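You operate a simulated robot arm through the tools that you are given. There is no shell and no other tool. Be economical: measure what you need, move in short steps, check, and stop when the job is done.

Carry out the task below with a simulated robot arm. There is one attempt and no reset: what you move stays moved.

JOB
Glue both plugs of the red cable in the blue cradle, one shot each.
Fine: set the timer as the fitting sheet says; end with the nozzle over the cup and the dispenser off.

Only the result counts: the job must be done as asked and must still hold three seconds after the hand-in. Knocking over, shifting, dropping, spilling or breaking anything else fails it. Flat cloth is picked up by pressing the open fingertips on it (5 to 10 N) and closing them slowly along it; thin cloth reads only 2 to 8 mm in the jaws.

ROBOT AND FRAMES
A 6-joint arm with a two-finger parallel gripper, fixed in place. Base frame: the origin is at the foot of the arm, x ahead of it, y to its left, z up; the work surface is at about z = 772. Units: mm, degrees, N and s.
With the tool pointing down near the work surface it reaches from about 160 to 740 mm from the base axis. Its first joint turns from -166.0 to 166.0 degrees. Payload 3.91 kg.
The tool frame sits at the grasp point between the pads (the TCP): z along the fingers, y along the line on which they close. The tips reach 30 mm beyond it. Largest opening 110 mm; finger width 20, thickness 10; the body of the gripper, 48 by 112 mm, starts 55 mm behind the TCP.
Orientation is that of the tool frame in the base frame, as [roll, pitch, yaw] about the fixed x, y, z axes, in that order (R = Rz(yaw) Ry(pitch) Rx(roll)). With the fingers straight down and closing along the base's y, the tool's x points along the base's -x, its y along +y and its z along -z.

CONTROLS
- The arm moves only by the tool step_arm. Its argument "moves" is a list of rows, each a list of 7 numbers: the shift along the tool's x, y, z in mm, then the turn, a rotation vector about the tool's x, y, z in rad, then the closure in counts, from 0 (fully open) to 255 (shut). In form: [[tx, ty, tz, ax, ay, az, claw], ...]. A call has 1 to 12 rows; each row is the pose to reach, as a shift and turn from the pose commanded when the call began, along the tool's axes at that moment. Each row takes 0.2 s and may step no farther than 50 mm and 8.6 degrees from the row before; otherwise, or with a gripper value out of range, the whole call is refused. A pose out of reach is approached as far as the arm can. The call stops where the force on the tool passes 40 N (or 10 N more than at its start, if that is more) or the arm is blocked; 0.2 s more then pass. The fingers move at their own pace (about 45 mm/s each) and stop on an object; they squeeze with about 44 N. The grip force told is the motor's: it shows also when the fingers shut on nothing. Time passes only in rows, and 0.2 s behind the last, so rows that repeat a pose let the fingers close. It gives the time, the measured TCP pose, the force on the tool (base axes), the opening and the grip force at its end, in the units of the frame above (readings bear some noise), with the torque about the TCP (base axes, N m) and any sound that the robot's microphone picked up.
- Cameras (640 x 400 px; columns grow to the right, rows downward): "scene" is fixed at [47.9, 650.9, 1619.5]; the picture's right is [-0.60, -0.80, 0.00], its down [-0.58, 0.43, -0.69] and it looks along [0.55, -0.42, -0.72] (base axes); focal length 275 px, centre (320, 200). "wrist" rides on the gripper at [71, 22, -107] in the tool frame; the picture's right is [-0.29, 0.96, 0.00], its down [-0.76, -0.23, -0.61] and it looks along [-0.58, -0.18, 0.79] (tool axes); focal length 243 px, centre (320, 200). There is no depth. A picture from a camera that has moved, and an enlarged one, comes with that camera's place and axes in the base frame and with its lens.
- camera(camera): a new picture of that camera. It takes no simulated time.
- lift_body(by): slides the trunk up (or, below 0, down) by that many mm; the arm rides with it, the base frame stays. It gives what a move gives, with no picture.
- inspect(camera, box): a new picture of the part [left, top, right, bottom] of that camera's present view, enlarged. It takes no simulated time.
- close_job(): hands the job in; it is judged then, once.

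Go step by step. Nothing tells you positions but the pictures and the camera data: compare them with the known pose of the tool, close in by small moves and look again before you grip or let go. The budget is 120 turns and 84 pictures, counting those below and the enlarged ones. Unless the task says otherwise, let go and move clear before handing in, and close with one line.

The tools are called after "Request:" as a command line: name --pt "numbers of a row" for each row, then --argument value for the rest, lists and objects as JSON in quotes. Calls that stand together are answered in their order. step_arm: Moves the arm, as the interface text tells. Its arguments: {"type":"object","properties":{"moves":{"type":"array"}},"required":["moves"]} The other tools are called the same way: lift_body (by) slides the trunk up or down; camera (camera) takes a picture; inspect (camera, box) takes an enlarged picture of a part of a camera's view; close_job () hands the job in.

At the start:

```text
time: 0.0
tcp_pos: [302.8, 296.8, 1241.0]
tool_rot: [-180.0, 0.0, -180.0]
force: [-0.5, -0.6, -0.1]
moment: [0.0, 0.0, -0.04]
finger_gap: 109.8
finger_force: 0.1
trunk travel left (down, up): [-525.0, 65.0]
```

scene: 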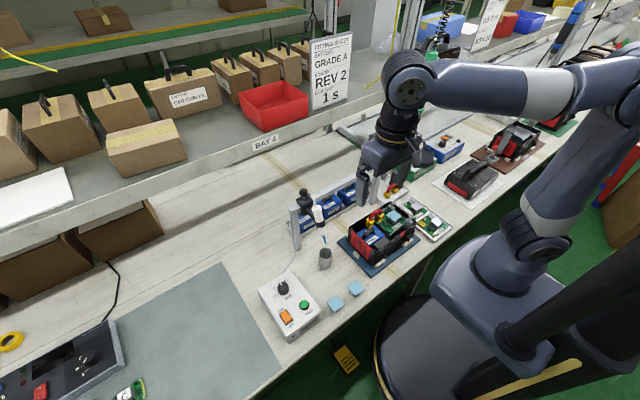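
wrist: 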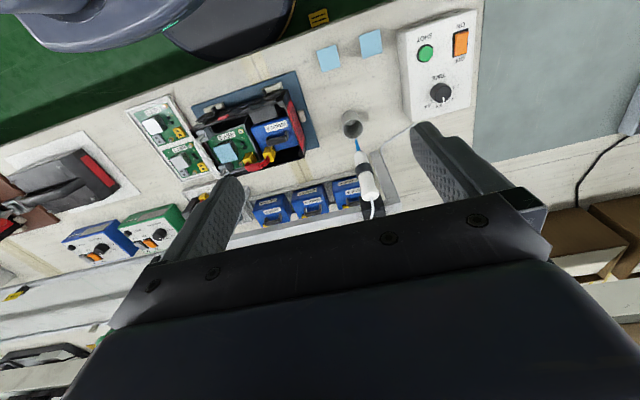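

I see a bench with a control box (orange switch, green shot button, time knob), a glue dispenser nozzle on a stand over a cup, and a blue cradle holding a red device. I'll enlarge the key areas and the fitting sheet.

Request:
inspect --camera "scene" --box '[240, 160, 480, 350]'

Request:
inspect --camera "scene" --box '[300, 30, 360, 110]'

Request:
inspect --camera "wrist" --box '[120, 20, 480, 240]'

Request:
inspect --camera "wrist" --box '[190, 60, 320, 180]'

Request:
inspect --camera "wrist" --box '[320, 20, 480, 220]'

```text
2.11 times, centred on (360, 255) of scene
camera zoom: at [47.9, 650.9, 1619.5], right [-0.6, -0.8, 0.0], down [-0.58, 0.43, -0.69], along [0.55, -0.42, -0.72], focal length 578 px, centre (236, 84)
```

zoom: 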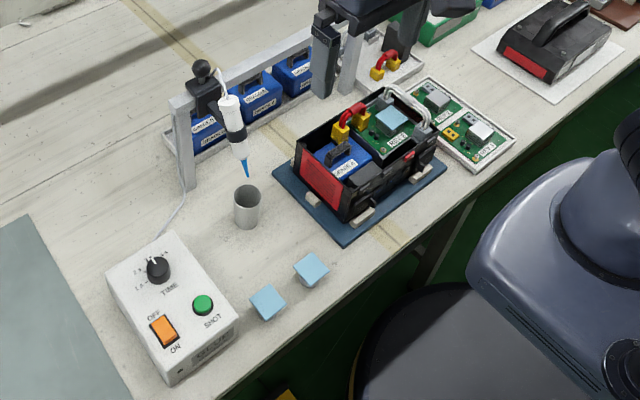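

```text
5.00 times, centred on (330, 70) of scene
camera zoom: at [47.9, 650.9, 1619.5], right [-0.6, -0.8, 0.0], down [-0.58, 0.43, -0.69], along [0.55, -0.42, -0.72], focal length 1373 px, centre (270, 850)
```

zoom: 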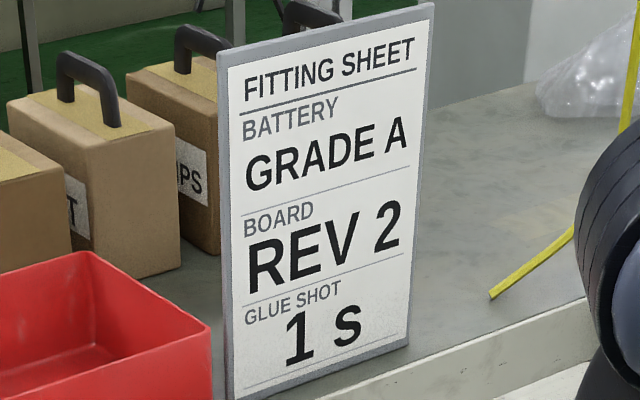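

```text
1.78 times, centred on (300, 130) of wrist
camera zoom: at [231.5, 318.6, 1349.2], right [0.29, 0.96, 0.0], down [0.76, -0.23, 0.61], along [0.58, -0.18, -0.79], focal length 431 px, centre (356, 324)
```

zoom: 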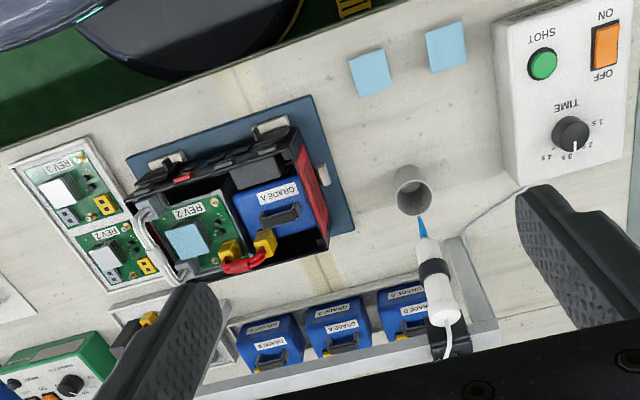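

```text
3.33 times, centred on (255, 120) of wrist
camera zoom: at [231.5, 318.6, 1349.2], right [0.29, 0.96, 0.0], down [0.76, -0.23, 0.61], along [0.58, -0.18, -0.79], focal length 809 px, centre (537, 467)
```

zoom: 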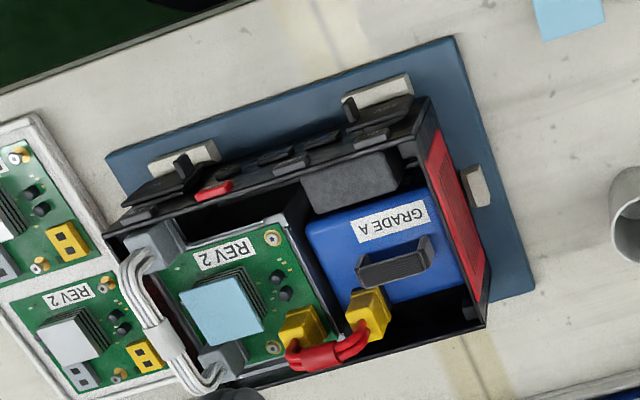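

```text
2.00 times, centred on (400, 120) of wrist
camera zoom: at [231.5, 318.6, 1349.2], right [0.29, 0.96, 0.0], down [0.76, -0.23, 0.61], along [0.58, -0.18, -0.79], focal length 485 px, centre (160, 360)
```

zoom: 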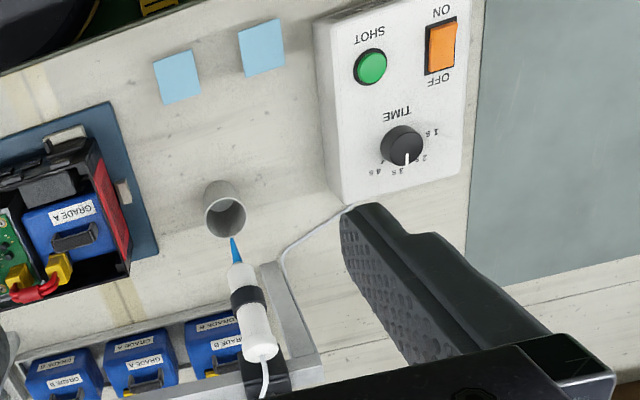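

The sheet says 1 s. The knob sits near [413, 508, 845] and the nozzle tip near [443, 329, 890], with the red-cable plugs near [437, 86–133]. I'll move closer for a better look at the syringe's mount.

Request:
step_arm --pt "13 8 35 0 0 0 0" --pt "26 16 70 0 0 0 0" --pt "40 25 106 0 0 0 0" --pt "53 33 141 0 0 0 0" --pt "53 33 141 0 0 0 0"

Request:
camera --camera "wrist"

Request:
inspect --camera "scene" --box '[280, 170, 360, 280]'

```text
time: 1.2
tcp_pos: [250.6, 331.2, 1100.1]
tool_rot: [-179.9, 0.0, -179.9]
force: [-0.2, 0.0, 0.5]
moment: [0.01, -0.01, -0.03]
finger_gap: 110.1
finger_force: 0.0
trunk travel left (down, up): [-525.0, 65.0]
```

```text
76 pictures are left
camera wrist: at [178.5, 351.5, 1207.9], right [0.29, 0.96, 0.0], down [0.76, -0.23, 0.61], along [0.58, -0.18, -0.79], focal length 243 px, centre (320, 200)
```

wrist: 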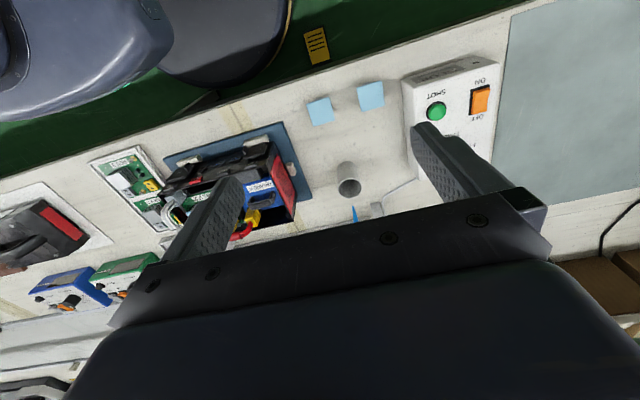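

```text
3.64 times, centred on (320, 225) of scene
camera zoom: at [47.9, 650.9, 1619.5], right [-0.6, -0.8, 0.0], down [-0.58, 0.43, -0.69], along [0.55, -0.42, -0.72], focal length 999 px, centre (320, 109)
```

zoom: 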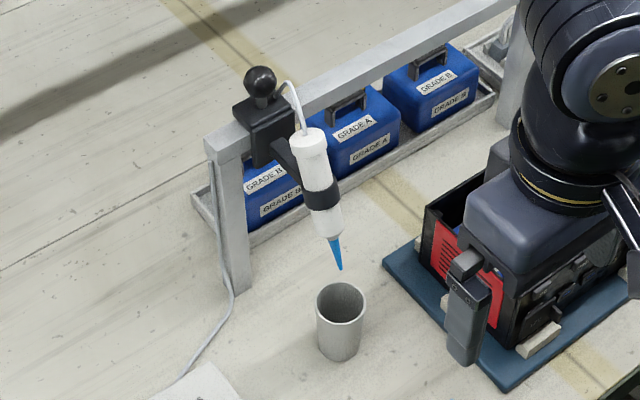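

The syringe hangs on a carriage with a ball knob that slides along a rail passing over the cradle. I'll rise and move ahead to see the rail, carriage and plugs from above.

Request:
step_arm --pt "-45 -8 -20 0 0 0 0" --pt "-90 -16 -40 0 0 0 0" --pt "-135 -24 -60 0 0 0 0" --pt "-180 -31 -80 0 0 0 0" --pt "-180 -31 -80 0 0 0 0"

Request:
camera --camera "wrist"

Request:
inspect --camera "scene" --box '[270, 150, 450, 280]'

```text
time: 2.4
tcp_pos: [431.1, 300.6, 1181.5]
tool_rot: [-180.0, 0.0, -180.0]
force: [-0.3, 0.4, -0.4]
moment: [0.02, 0.02, 0.01]
finger_gap: 110.2
finger_force: 0.1
trunk travel left (down, up): [-525.0, 65.0]
```

```text
74 pictures are left
camera wrist: at [358.9, 320.5, 1288.7], right [0.29, 0.96, 0.0], down [0.76, -0.23, 0.61], along [0.58, -0.18, -0.79], focal length 243 px, centre (320, 200)
```

wrist: 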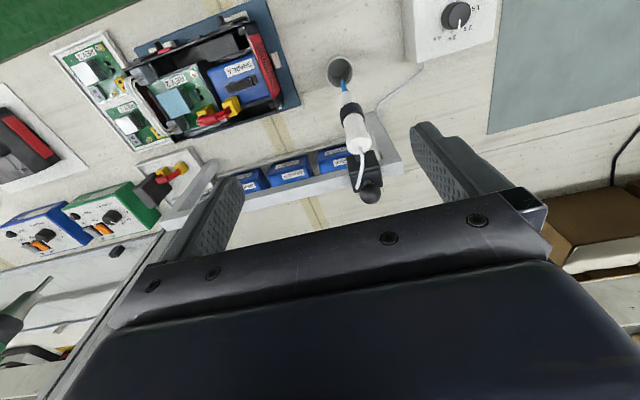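

```text
3.08 times, centred on (360, 215) of scene
camera zoom: at [47.9, 650.9, 1619.5], right [-0.6, -0.8, 0.0], down [-0.58, 0.43, -0.69], along [0.55, -0.42, -0.72], focal length 845 px, centre (197, 154)
```

zoom: 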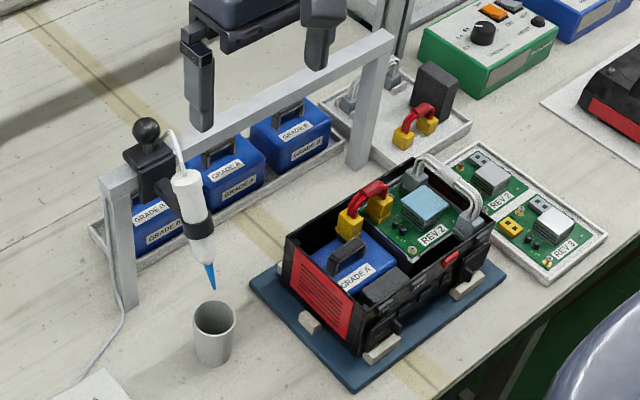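

The rail runs along base y at x≈552, from y≈-18 to 372, so the nozzle line at x≈443 passes over the plugs. I'll zoom in to measure the ball, nozzle tip, plugs and timer dial.

Request:
inspect --camera "wrist" --box '[310, 50, 410, 210]'

Request:
inspect --camera "wrist" --box '[170, 70, 270, 140]'

Request:
inspect --camera "wrist" --box '[410, 0, 500, 56]'

Request:
inspect --camera "scene" --box '[255, 265, 325, 345]'

```text
2.50 times, centred on (360, 130) of wrist
camera zoom: at [358.9, 320.5, 1288.7], right [0.29, 0.96, 0.0], down [0.76, -0.23, 0.61], along [0.58, -0.18, -0.79], focal length 606 px, centre (220, 375)
```

zoom: 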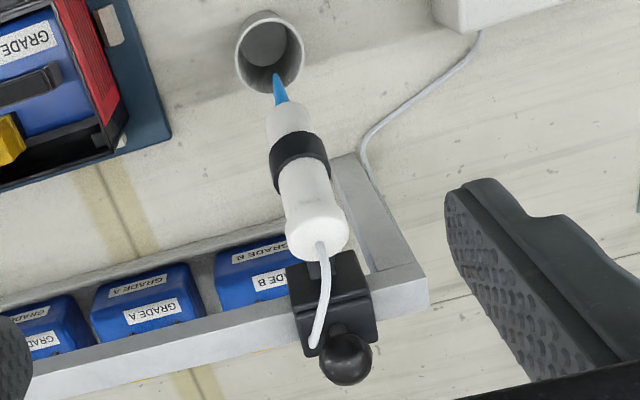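

```text
5.71 times, centred on (220, 105) of wrist
camera zoom: at [358.9, 320.5, 1288.7], right [0.29, 0.96, 0.0], down [0.76, -0.23, 0.61], along [0.58, -0.18, -0.79], focal length 1386 px, centre (891, 743)
```

zoom: 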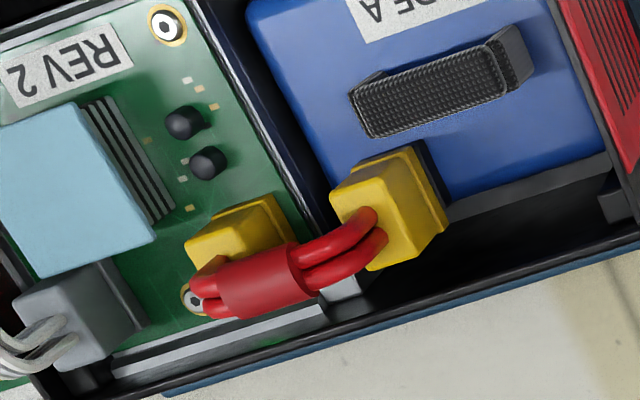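

```text
7.11 times, centred on (455, 28) of wrist
camera zoom: at [358.9, 320.5, 1288.7], right [0.29, 0.96, 0.0], down [0.76, -0.23, 0.61], along [0.58, -0.18, -0.79], focal length 1725 px, centre (-640, 1423)
```

zoom: 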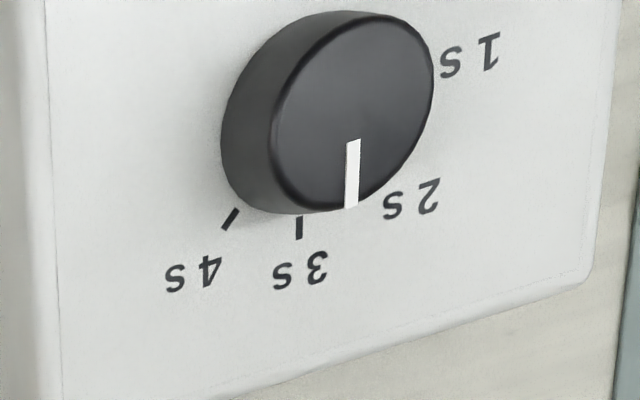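

```text
5.00 times, centred on (290, 305) of scene
camera zoom: at [47.9, 650.9, 1619.5], right [-0.6, -0.8, 0.0], down [-0.58, 0.43, -0.69], along [0.55, -0.42, -0.72], focal length 1373 px, centre (470, -325)
```

zoom: 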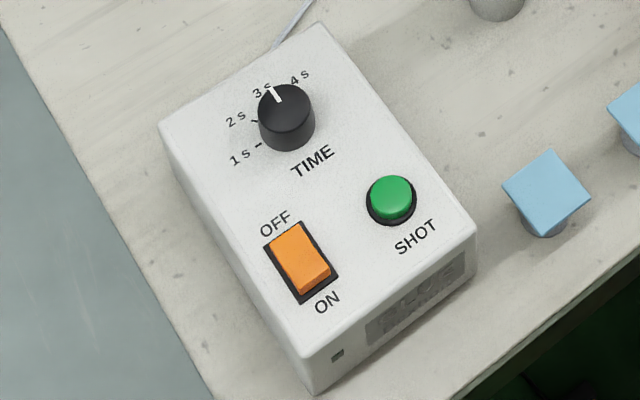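

Estimates: ball [555, 328, 1030], nozzle tip [441, 329, 893], battery plug [440, 122, 846], and the board plug about 42 mm further along -y. The timer now points at 3 s and 1 s is about +90° from it, so I'll go over the control box for a closer view.

Request:
step_arm --pt "5 45 0 0 0 0 0" --pt "10 90 0 0 0 0 0" --pt "15 135 0 0 0 0 0" --pt "21 180 20 0 0 0 0" --pt "21 180 65 0 0 0 0" --pt "21 180 110 0 0 0 0" --pt "21 180 150 0 0 0 0" --pt "21 180 180 0 0 0 0" --pt "21 180 180 0 0 0 0"

Request:
camera --camera "wrist"

```text
time: 4.4
tcp_pos: [409.6, 480.4, 999.9]
tool_rot: [179.9, 0.0, -180.0]
force: [0.1, -0.7, -0.2]
moment: [0.0, -0.01, -0.02]
finger_gap: 110.2
finger_force: 0.0
trunk travel left (down, up): [-525.0, 65.0]
```

```text
68 pictures are left
camera wrist: at [337.2, 501.0, 1107.1], right [0.29, 0.96, 0.0], down [0.76, -0.23, 0.61], along [0.58, -0.18, -0.79], focal length 243 px, centre (320, 200)
```

wrist: 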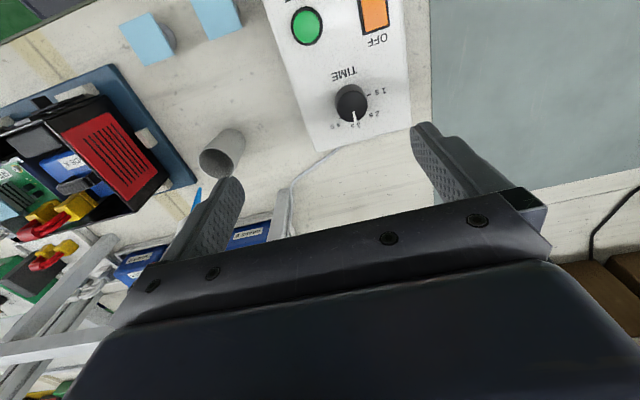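

Request:
inspect --camera "wrist" --box '[320, 70, 400, 140]'

Request:
inspect --camera "wrist" --box '[260, 0, 430, 140]'

```text
5.71 times, centred on (360, 105) of wrist
camera zoom: at [337.2, 501.0, 1107.1], right [0.29, 0.96, 0.0], down [0.76, -0.23, 0.61], along [0.58, -0.18, -0.79], focal length 1386 px, centre (91, 743)
```

zoom: 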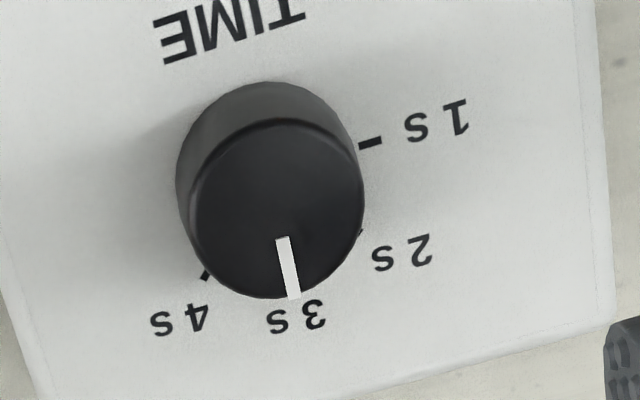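

```text
2.86 times, centred on (345, 70) of wrist
camera zoom: at [337.2, 501.0, 1107.1], right [0.29, 0.96, 0.0], down [0.76, -0.23, 0.61], along [0.58, -0.18, -0.79], focal length 693 px, centre (249, 571)
```

zoom: 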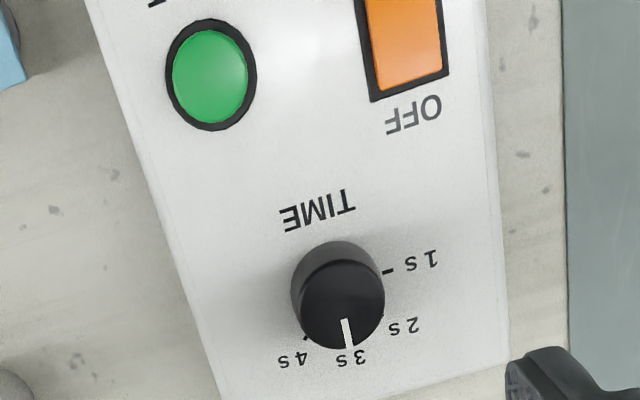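

Refined: knob centre [418, 510.5], top z≈853, panel z≈828; rocker is OFF (its ON end is raised). I'll lower the open fingers around the knob and check.

Request:
step_arm --pt "-8.4 30.1 20 0 0 0 110" --pt "-8.4 30.1 60 0 0 0 110" --pt "-8.4 30.1 95 0 0 0 110" --pt "-8.4 30.1 120 0 0 0 110" --pt "-8.4 30.1 135 0 0 0 110" --pt "-8.4 30.1 135 0 0 0 110"

Request:
camera --camera "wrist"

Request:
inspect --camera "scene" --box '[245, 245, 335, 345]'

```text
time: 5.8
tcp_pos: [417.6, 510.7, 864.9]
tool_rot: [180.0, 0.0, 179.9]
force: [0.0, -0.7, 0.1]
moment: [0.02, 0.0, 0.04]
finger_gap: 62.8
finger_force: 0.1
trunk travel left (down, up): [-525.0, 65.0]
```

```text
65 pictures are left
camera wrist: at [346.4, 531.3, 971.9], right [0.29, 0.96, 0.0], down [0.76, -0.23, 0.61], along [0.58, -0.18, -0.79], focal length 243 px, centre (320, 200)
```

wrist: 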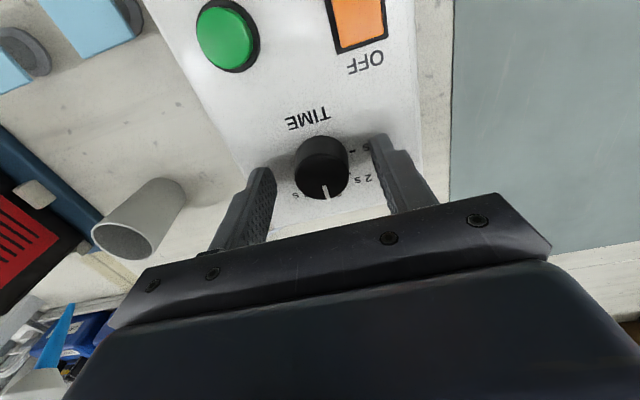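

```text
4.00 times, centred on (290, 295) of scene
camera zoom: at [47.9, 650.9, 1619.5], right [-0.6, -0.8, 0.0], down [-0.58, 0.43, -0.69], along [0.55, -0.42, -0.72], focal length 1099 px, centre (440, -180)
```

zoom: 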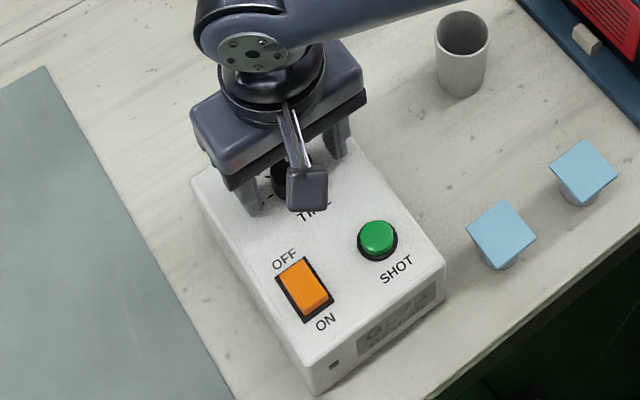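

The knob is centred between the fingers at [418.7, 510]. Closing on it.

Request:
step_arm --pt "0 0 0 0 0 0 200" --pt "0 0 0 0 0 0 200" --pt "0 0 0 0 0 0 200"

```text
time: 6.6
tcp_pos: [418.2, 510.0, 864.6]
tool_rot: [-180.0, 0.0, -179.9]
force: [1.2, 4.9, -1.2]
moment: [0.27, -0.15, 0.02]
finger_gap: 33.2
finger_force: 42.5
trunk travel left (down, up): [-525.0, 65.0]
```

Gripped at 33 mm. Now turning +90° about base z (−90° about tool z) toward 1 s.

Request:
step_arm --pt "0 0 0 0 0 -0.1428 200" --pt "0 0 0 0 0 -0.2856 200" --pt "0 0 0 0 0 -0.4284 200" --pt "0 0 0 0 0 -0.5712 200" --pt "0 0 0 0 0 -0.714 200" --pt "0 0 0 0 0 -0.8568 200" --pt "0 0 0 0 0 -0.9996 200" --pt "0 0 0 0 0 -1.1424 200" --pt "0 0 0 0 0 -1.2852 200" --pt "0 0 0 0 0 -1.428 200" --pt "0 0 0 0 0 -1.571 200" --pt "0 0 0 0 0 -1.571 200"

Request:
camera --camera "wrist"

```text
time: 9.2
tcp_pos: [419.0, 509.8, 864.8]
tool_rot: [180.0, 0.0, -90.0]
force: [9.9, 4.5, -7.8]
moment: [-0.08, -0.34, -0.08]
finger_gap: 33.3
finger_force: 44.5
trunk travel left (down, up): [-525.0, 65.0]
```

```text
63 pictures are left
camera wrist: at [397.1, 438.4, 972.3], right [-0.96, 0.29, 0.0], down [0.23, 0.76, 0.61], along [0.18, 0.58, -0.79], focal length 243 px, centre (320, 200)
```

wrist: 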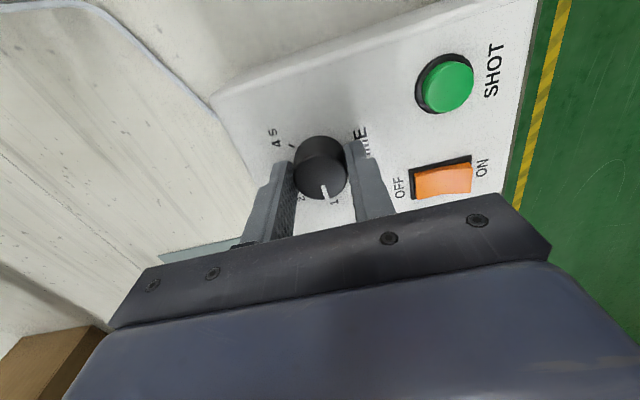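

The knob turned with the fingers. I'll open a little, lift off and check the pointer.

Request:
step_arm --pt "0 0 0 0 0 0 130" --pt "0 0 0 0 0 0 130" --pt "0 0 -20 0 0 0 130" --pt "0 0 -60 0 0 0 130" --pt "0 0 -100 0 0 0 130" --pt "0 0 -100 0 0 0 130"

Request:
camera --camera "wrist"

Request:
inspect --camera "wrist" --box '[290, 70, 370, 140]'

```text
time: 10.6
tcp_pos: [416.3, 509.0, 965.3]
tool_rot: [-180.0, 0.0, -90.0]
force: [0.3, -0.5, -0.3]
moment: [-0.01, 0.01, 0.01]
finger_gap: 53.8
finger_force: 0.1
trunk travel left (down, up): [-525.0, 65.0]
```

```text
62 pictures are left
camera wrist: at [395.2, 437.6, 1073.8], right [-0.96, 0.29, 0.0], down [0.23, 0.76, 0.61], along [0.18, 0.58, -0.79], focal length 243 px, centre (320, 200)
```

wrist: 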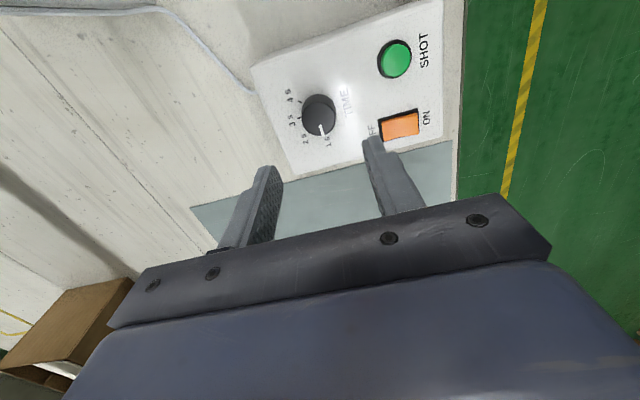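

```text
5.71 times, centred on (330, 105) of wrist
camera zoom: at [395.2, 437.6, 1073.8], right [-0.96, 0.29, 0.0], down [0.23, 0.76, 0.61], along [0.18, 0.58, -0.79], focal length 1386 px, centre (263, 743)
```

zoom: 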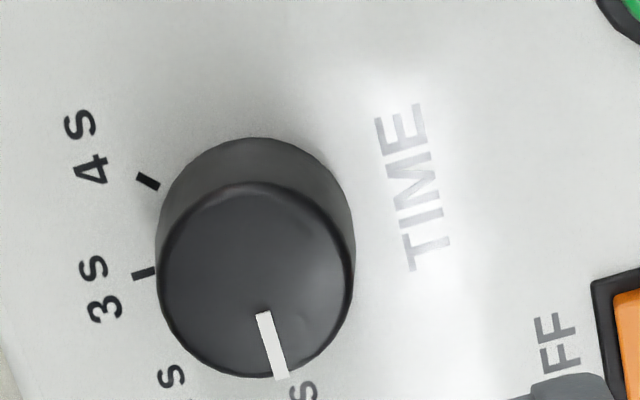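

The timer now points at 1 s (about 88°). Next is switching on: rocker centre ≈[343, 547], so with fingers closed I'll press its ON end at about x=333.

Request:
step_arm --pt "-10 21 0 0 0 0 255" --pt "-20 42 0 0 0 0 255" --pt "-30 63 0 0 0 0 255" --pt "-38 83.5 0 0 0 0 255" --pt "-38 83.5 40 0 0 0 255" --pt "-38 83.5 77 0 0 0 255" --pt "-38 83.5 77 0 0 0 255"

Request:
camera --camera "wrist"

Request:
inspect --camera "scene" --box '[250, 265, 330, 345]'

```text
time: 12.2
tcp_pos: [334.8, 547.7, 887.9]
tool_rot: [-179.9, 0.1, -90.0]
force: [-0.1, -0.3, -0.2]
moment: [-0.03, -0.01, 0.01]
finger_gap: 0.0
finger_force: 38.1
trunk travel left (down, up): [-525.0, 65.0]
```

```text
60 pictures are left
camera wrist: at [312.0, 475.9, 995.9], right [-0.96, 0.29, 0.0], down [0.23, 0.76, 0.61], along [0.18, 0.58, -0.79], focal length 243 px, centre (320, 200)
```

wrist: 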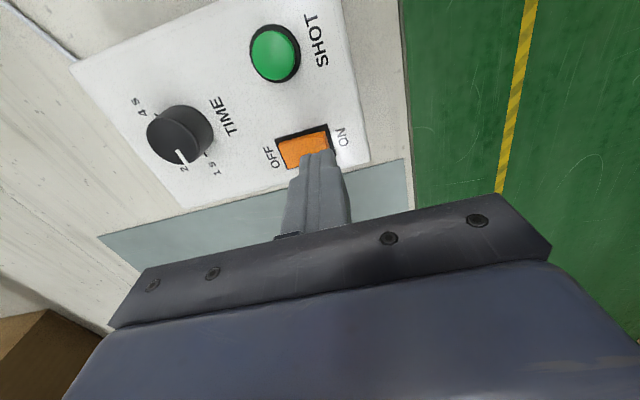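

```text
5.00 times, centred on (290, 305) of scene
camera zoom: at [47.9, 650.9, 1619.5], right [-0.6, -0.8, 0.0], down [-0.58, 0.43, -0.69], along [0.55, -0.42, -0.72], focal length 1373 px, centre (470, -325)
```

zoom: 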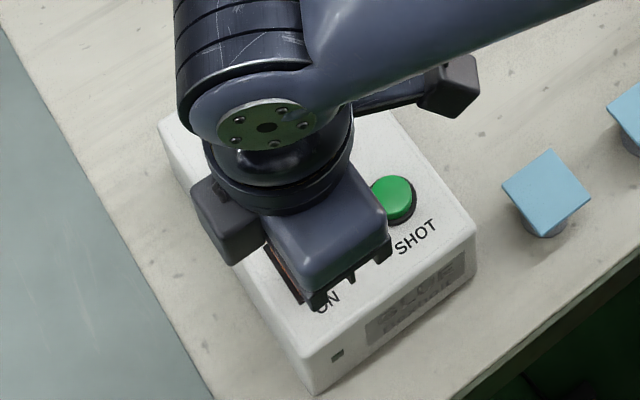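

The closed fingertip hovers over the ON half of the rocker. Pressing down in small steps.

Request:
step_arm --pt "2 -1.5 4 0 0 0 255" --pt "2 -1.5 8 0 0 0 255" --pt "2 -1.5 12 0 0 0 255" --pt "2 -1.5 14 0 0 0 255" --pt "2 -1.5 16 0 0 0 255" --pt "2 -1.5 18 0 0 0 255"

```text
time: 13.6
tcp_pos: [335.4, 545.2, 870.4]
tool_rot: [180.0, 0.1, -90.0]
force: [-2.0, -1.5, 1.3]
moment: [0.0, 0.09, -0.01]
finger_gap: 0.0
finger_force: 37.5
trunk travel left (down, up): [-525.0, 65.0]
```

Request:
step_arm --pt "0 0 1.5 0 0 0 255" --pt "0 0 3 0 0 0 255" --pt "0 0 4.5 0 0 0 255" --pt "0 0 4.5 0 0 0 255"

Request:
inspect --camera "wrist" --box '[230, 90, 390, 210]'

```text
time: 14.6
tcp_pos: [334.8, 544.8, 869.8]
tool_rot: [-179.9, 0.4, -90.0]
force: [-4.9, -0.9, 24.2]
moment: [-0.05, -0.1, -0.05]
finger_gap: 0.1
finger_force: 37.5
trunk travel left (down, up): [-525.0, 65.0]
```

```text
3.33 times, centred on (310, 150) of wrist
camera zoom: at [312.6, 473.1, 976.5], right [-0.96, 0.29, 0.0], down [0.23, 0.76, 0.61], along [0.18, 0.59, -0.79], focal length 809 px, centre (353, 367)
```

zoom: 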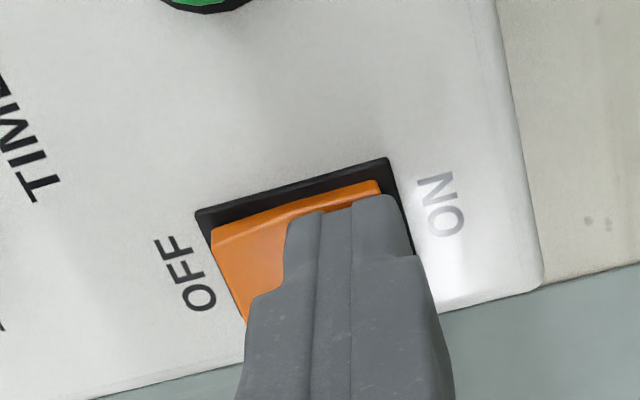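

The OFF end now looks raised, so the rocker seems to have flipped. Lifting and verifying.

Request:
step_arm --pt "0 0 -10 0 0 0 255" --pt "0 0 -50 0 0 0 255" --pt "0 0 -100 0 0 0 255" --pt "0 0 -140 0 0 0 255" --pt "0 0 -140 0 0 0 255"

Request:
inspect --camera "wrist" --box '[160, 30, 400, 180]'

```text
time: 15.8
tcp_pos: [337.4, 544.1, 1007.1]
tool_rot: [180.0, -0.1, -89.9]
force: [0.1, 0.2, 0.3]
moment: [-0.01, 0.0, 0.0]
finger_gap: 0.0
finger_force: 37.9
trunk travel left (down, up): [-525.0, 65.0]
```

```text
2.67 times, centred on (280, 105) of wrist
camera zoom: at [314.5, 473.9, 1114.4], right [-0.96, 0.29, 0.0], down [0.23, 0.76, 0.61], along [0.18, 0.58, -0.79], focal length 647 px, centre (427, 453)
```

zoom: 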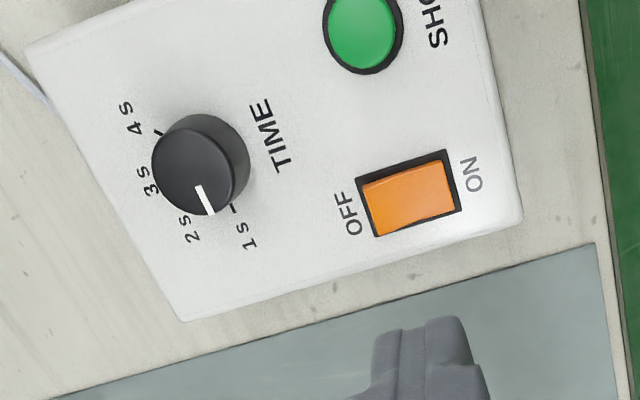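

The rocker is ON. I'll turn the wrist back and check the dial from straight above before going to the slide.

Request:
step_arm --pt "5 -14 0 0 0 0.1428 200" --pt "10 -28 0 0 0 0.2856 150" --pt "15 -42 0 0 0 0.4284 100" --pt "20 -56 0 0 0 0.5712 50" --pt "25 -70 0 0 0 0.714 0" --pt "30 -84 0 0 0 0.8568 0" --pt "35 -98 0 0 0 0.9996 0" --pt "40 -112 0 0 0 1.1424 0" --pt "45 -126 0 0 0 1.2852 0" --pt "50 -140 0 0 0 1.428 0" --pt "55 -152 0 0 0 1.571 0" --pt "55 -152 0 0 0 1.571 0"

Request:
inspect --camera "wrist" --box '[270, 0, 370, 80]'

```text
time: 18.4
tcp_pos: [487.7, 490.0, 1005.8]
tool_rot: [-179.9, 0.0, 179.9]
force: [-0.7, -0.1, 0.0]
moment: [-0.02, 0.0, -0.02]
finger_gap: 110.4
finger_force: 0.1
trunk travel left (down, up): [-525.0, 65.0]
```

```text
5.00 times, centred on (320, 40) of wrist
camera zoom: at [416.5, 511.7, 1113.2], right [0.29, 0.96, 0.0], down [0.76, -0.23, 0.61], along [0.58, -0.18, -0.79], focal length 1213 px, centre (320, 1000)
```

zoom: 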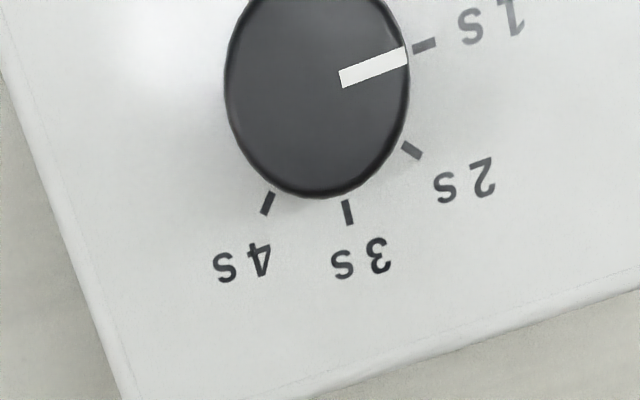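

The pointer lines up exactly with the 1 s tick. Now moving above the carriage ball at about [555, 328].

Request:
step_arm --pt "0 0 -48 0 0 0 0" --pt "-15 0 -95 0 0 0 0" --pt "-30 -42 -114 0 0 0 0" --pt "-45 -85 -114 0 0 0 0" --pt "-60 -125 -114 0 0 0 0" --pt "-67 -162 -114 0 0 0 0" --pt "-67 -162 -114 0 0 0 0"

Request:
camera --camera "wrist"

Request:
inspect --camera "scene" --box '[270, 150, 390, 270]'

```text
time: 20.0
tcp_pos: [555.5, 328.3, 1119.3]
tool_rot: [180.0, 0.0, -180.0]
force: [-0.1, 0.0, 0.2]
moment: [0.03, -0.02, 0.03]
finger_gap: 109.8
finger_force: 0.1
trunk travel left (down, up): [-525.0, 65.0]
```

```text
55 pictures are left
camera wrist: at [483.5, 349.4, 1227.8], right [0.29, 0.96, 0.0], down [0.76, -0.23, 0.61], along [0.58, -0.18, -0.79], focal length 243 px, centre (320, 200)
```

wrist: 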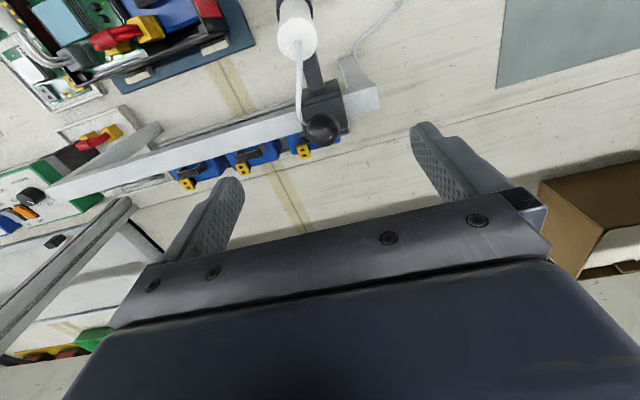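

```text
3.33 times, centred on (330, 210) of scene
camera zoom: at [47.9, 650.9, 1619.5], right [-0.6, -0.8, 0.0], down [-0.58, 0.43, -0.69], along [0.55, -0.42, -0.72], focal length 916 px, centre (287, 167)
```

zoom: 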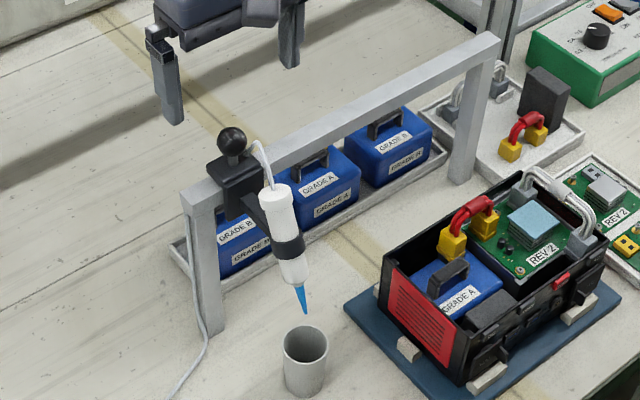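

Request:
inspect --camera "wrist" --box '[270, 60, 370, 160]'

Request:
inspect --camera "scene" --box '[320, 175, 380, 235]'

Request:
inspect --camera "scene" --box '[285, 180, 345, 230]'

```text
4.00 times, centred on (320, 110) of wrist
camera zoom: at [483.5, 349.4, 1227.8], right [0.29, 0.96, 0.0], down [0.76, -0.23, 0.61], along [0.58, -0.18, -0.79], focal length 970 px, centre (320, 560)
```

zoom: 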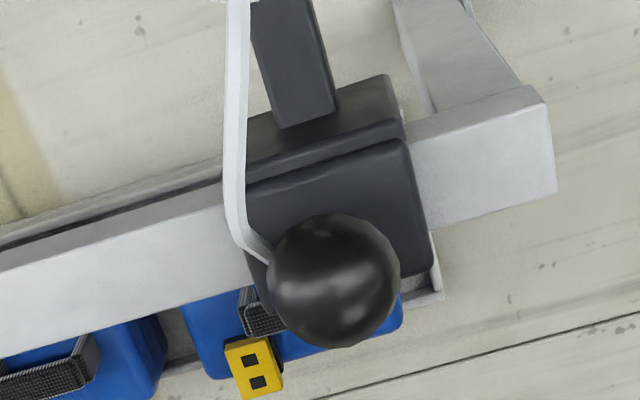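

```text
6.67 times, centred on (350, 205) of scene
camera zoom: at [47.9, 650.9, 1619.5], right [-0.6, -0.8, 0.0], down [-0.58, 0.43, -0.69], along [0.55, -0.42, -0.72], focal length 1831 px, centre (120, 167)
```

zoom: 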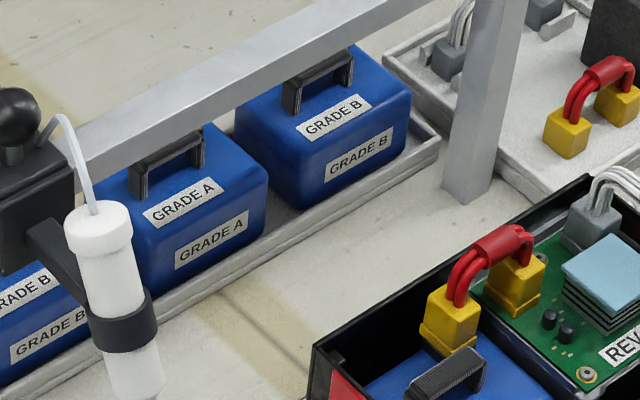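

```text
8.00 times, centred on (315, 205) of scene
camera zoom: at [47.9, 650.9, 1619.5], right [-0.6, -0.8, 0.0], down [-0.58, 0.43, -0.69], along [0.55, -0.42, -0.72], focal length 2198 px, centre (360, 160)
```

zoom: 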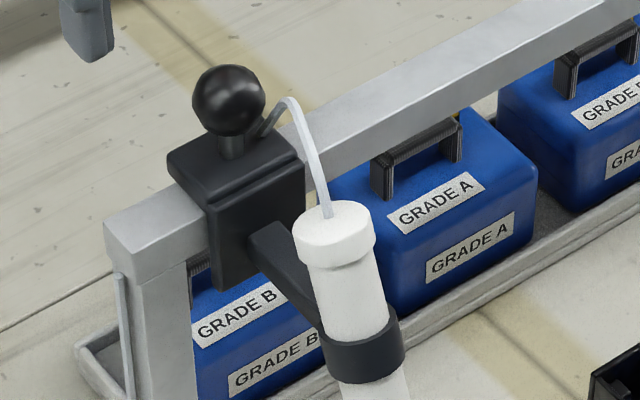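

The ball stands on a neck above the block, with the tube leaving low on its −y side. I'll grip only the ball, tips at z≈1020, to clear the tube.

Request:
step_arm --pt "-3.5 -1 35 0 0 0 0" --pt "-3.5 -1 60 0 0 0 0" --pt "-3.5 -1 70 0 0 0 0" --pt "-3.5 -1 70 0 0 0 100" --pt "-3.5 -1 70 0 0 0 180" --pt "-3.5 -1 70 0 0 0 200" --pt "-3.5 -1 70 0 0 0 200" --pt "-3.5 -1 70 0 0 0 200"

Request:
inspect --camera "wrist" --box '[200, 40, 440, 240]'

```text
time: 21.8
tcp_pos: [558.6, 328.9, 1050.4]
tool_rot: [179.9, -0.1, 180.0]
force: [0.3, 1.6, 0.1]
moment: [0.02, 0.01, 0.0]
finger_gap: 28.4
finger_force: 24.5
trunk travel left (down, up): [-525.0, 65.0]
```

```text
2.00 times, centred on (320, 140) of wrist
camera zoom: at [486.8, 349.3, 1158.0], right [0.29, 0.96, 0.0], down [0.76, -0.23, 0.61], along [0.58, -0.18, -0.79], focal length 485 px, centre (320, 320)
```

zoom: 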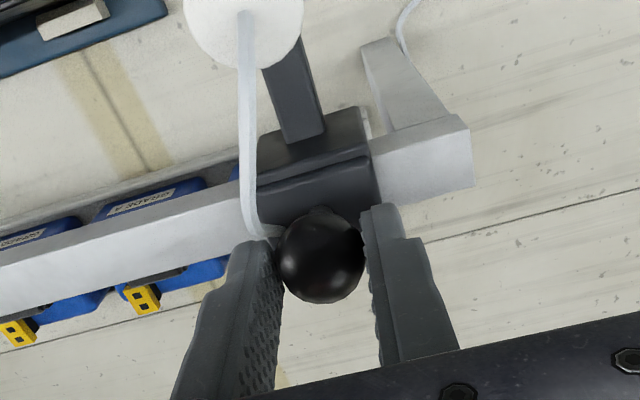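

The ball is held (28 mm). I'll test the slide with a short move along −y.

Request:
step_arm --pt "0 -5 0 0 0 0 200" --pt "0 -10 0 0 0 0 200" --pt "0 -15 0 0 0 0 200" --pt "0 -20 0 0 0 0 200"

Request:
inspect --camera "scene" --box '[270, 150, 420, 280]'

```text
time: 22.8
tcp_pos: [558.9, 306.3, 1050.4]
tool_rot: [-180.0, 0.1, 180.0]
force: [2.4, 0.4, 3.5]
moment: [0.11, -0.02, -0.07]
finger_gap: 28.2
finger_force: 44.8
trunk travel left (down, up): [-525.0, 65.0]
```

```text
3.08 times, centred on (345, 215) of scene
camera zoom: at [47.9, 650.9, 1619.5], right [-0.6, -0.8, 0.0], down [-0.58, 0.43, -0.69], along [0.55, -0.42, -0.72], focal length 845 px, centre (243, 154)
```

zoom: 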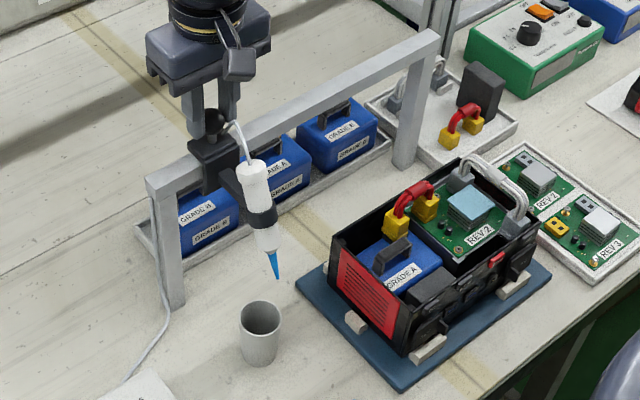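

The carriage slides freely. Continuing to y≈165 just short of the first plug, then checking clearance.

Request:
step_arm --pt "0 -14 0 0 0 0 200" --pt "0 -28 0 0 0 0 200" --pt "0 -42 0 0 0 0 200" --pt "0 -56 0 0 0 0 200" --pt "0 -70 0 0 0 0 200" --pt "0 -84 0 0 0 0 200" --pt "0 -98 0 0 0 0 200" --pt "0 -112 0 0 0 0 200" --pt "0 -126 0 0 0 0 200" --pt "0 -140 0 0 0 0 200" --pt "0 -140 0 0 0 0 200"

Request:
inspect --camera "scene" --box '[320, 170, 420, 270]'

Request:
inspect --camera "wrist" --box '[200, 0, 400, 100]'

```text
time: 25.2
tcp_pos: [557.0, 167.0, 1050.2]
tool_rot: [180.0, 0.2, -180.0]
force: [6.5, -0.2, 9.8]
moment: [-0.04, -0.37, 0.01]
finger_gap: 28.0
finger_force: 45.1
trunk travel left (down, up): [-525.0, 65.0]
```

```text
4.00 times, centred on (370, 220) of scene
camera zoom: at [47.9, 650.9, 1619.5], right [-0.6, -0.8, 0.0], down [-0.58, 0.43, -0.69], along [0.55, -0.42, -0.72], focal length 1099 px, centre (120, 120)
```

zoom: 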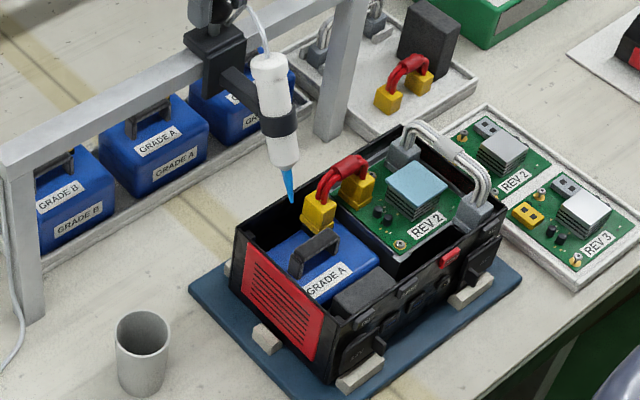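

```text
3.20 times, centred on (300, 50) of wrist
camera zoom: at [486.6, 188.5, 1157.8], right [0.29, 0.96, 0.0], down [0.76, -0.23, 0.61], along [0.58, -0.18, -0.79], focal length 776 px, centre (384, 680)
```

zoom: 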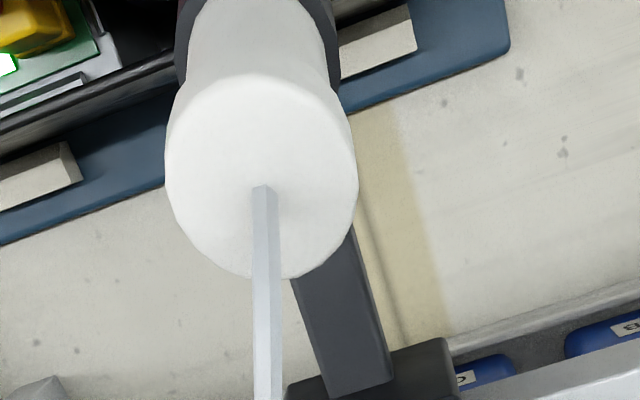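

The nozzle clears the box wall and the tip sits above plug height. Sliding on to the estimated battery-plug position y≈122, then releasing and measuring.

Request:
step_arm --pt "0 -11 0 0 0 0 200" --pt "0 -22 0 0 0 0 200" --pt "0 -33 0 0 0 0 200" --pt "0 -45 0 0 0 0 200" --pt "0 -45 0 0 0 0 200" --pt "0 -45 0 0 0 0 120" --pt "0 -45 0 0 0 0 60" --pt "0 -45 -15 0 0 0 30" --pt "0 -45 -50 0 0 0 0" --pt "0 -45 -95 0 0 0 0" --pt "0 -45 -95 0 0 0 0"

Request:
inspect --camera "scene" --box '[340, 180, 400, 240]'

Request:
camera --camera "wrist"

```text
time: 27.6
tcp_pos: [557.0, 123.1, 1144.8]
tool_rot: [-180.0, 0.0, 179.9]
force: [-0.3, -0.1, -0.8]
moment: [0.0, -0.03, -0.03]
finger_gap: 109.8
finger_force: 0.1
trunk travel left (down, up): [-525.0, 65.0]
```

```text
6.67 times, centred on (370, 210) of scene
camera zoom: at [47.9, 650.9, 1619.5], right [-0.6, -0.8, 0.0], down [-0.58, 0.43, -0.69], along [0.55, -0.42, -0.72], focal length 1831 px, centre (-13, 133)
```

zoom: 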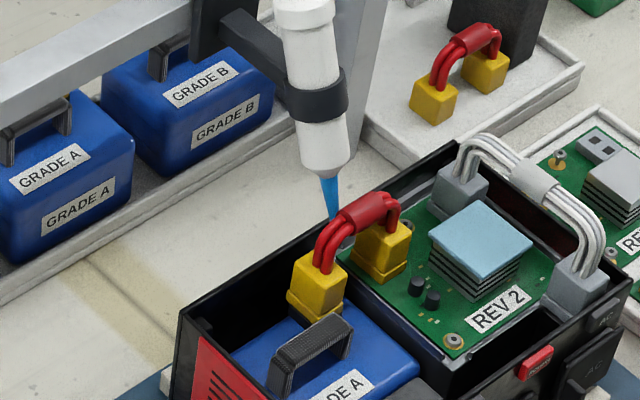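

```text
45 pictures are left
camera wrist: at [485.6, 144.4, 1252.5], right [0.29, 0.96, 0.0], down [0.76, -0.23, 0.61], along [0.58, -0.18, -0.79], focal length 243 px, centre (320, 200)
```

wrist: 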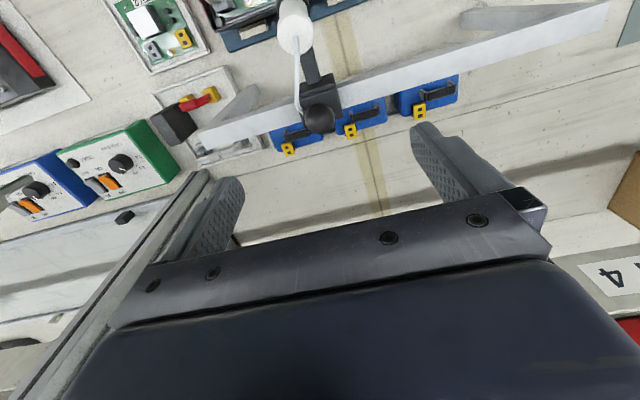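

In the scene view, dropping the tip straight down lands on the battery plug's top. I'll confirm from a second angle with the wrist camera on the −x side.

Request:
step_arm --pt "45 20 0 0 0 0 0" --pt "90 40 0 0 0 0 0" --pt "135 60 0 0 0 0 0" --pt "177 77 0 0 0 0 0" --pt "177 77 45 0 0 0 0" --pt "177 77 85 0 0 0 0" --pt "177 77 85 0 0 0 0"

Request:
camera --camera "wrist"

Request:
inspect --camera "wrist" --box '[220, 110, 300, 180]'

```text
time: 29.2
tcp_pos: [380.3, 200.2, 1060.3]
tool_rot: [180.0, 0.1, -180.0]
force: [-0.5, 0.3, 0.1]
moment: [-0.02, 0.02, 0.02]
finger_gap: 109.8
finger_force: 0.0
trunk travel left (down, up): [-525.0, 65.0]
```

```text
44 pictures are left
camera wrist: at [309.1, 221.0, 1168.1], right [0.29, 0.96, 0.0], down [0.76, -0.23, 0.61], along [0.58, -0.18, -0.79], focal length 243 px, centre (320, 200)
```

wrist: 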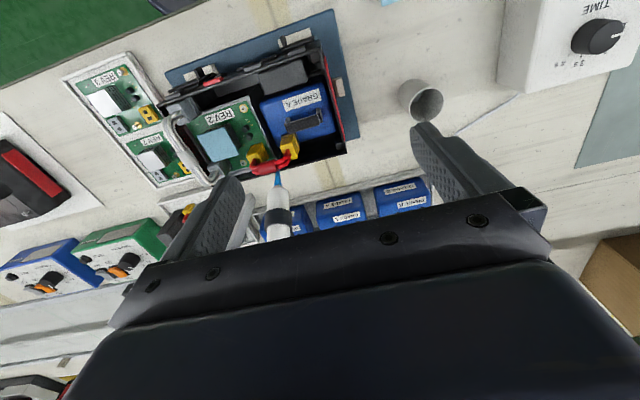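

```text
5.71 times, centred on (260, 145) of wrist
camera zoom: at [309.1, 221.0, 1168.1], right [0.29, 0.96, 0.0], down [0.76, -0.23, 0.61], along [0.58, -0.18, -0.79], focal length 1386 px, centre (663, 514)
```

zoom: 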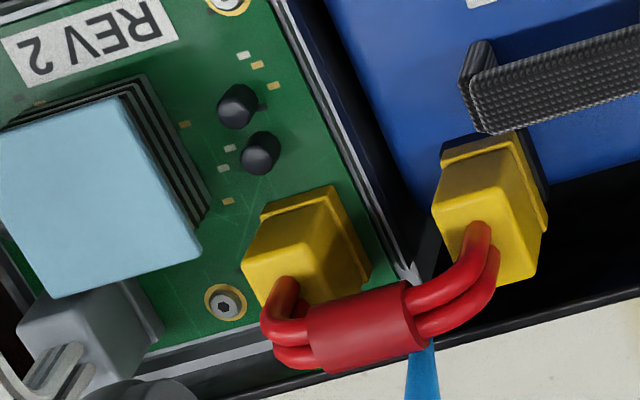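

The refined estimate puts the battery plug at about [439, 135, 860], so the nozzle should move about +10 mm in y, and the board plug is near y≈86. The red sleeve arches nearly to nozzle height, so I'll check that clearance closely before sliding further.

Request:
inspect --camera "wrist" --box '[255, 145, 310, 195]'

Request:
inspect --camera "scene" --box '[355, 195, 395, 225]'

```text
8.00 times, centred on (282, 170) of wrist
camera zoom: at [309.1, 221.0, 1168.1], right [0.29, 0.96, 0.0], down [0.76, -0.23, 0.61], along [0.58, -0.18, -0.79], focal length 1941 px, centre (620, 440)
```

zoom: 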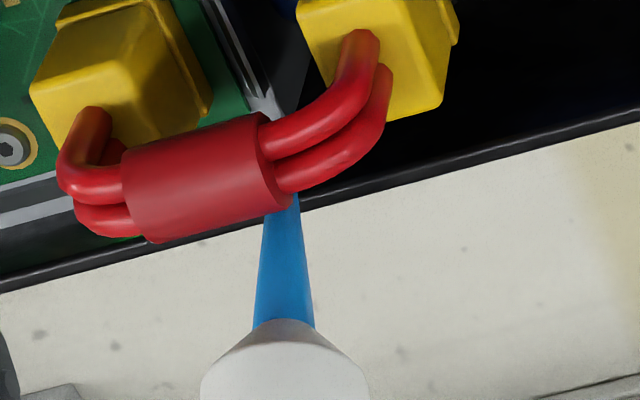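

```text
13.33 times, centred on (375, 210) of scene
camera zoom: at [47.9, 650.9, 1619.5], right [-0.6, -0.8, 0.0], down [-0.58, 0.43, -0.69], along [0.55, -0.42, -0.72], focal length 3662 px, centre (-413, 67)
```

zoom: 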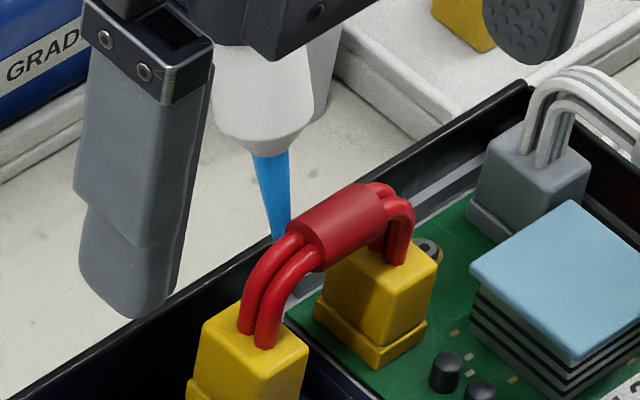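

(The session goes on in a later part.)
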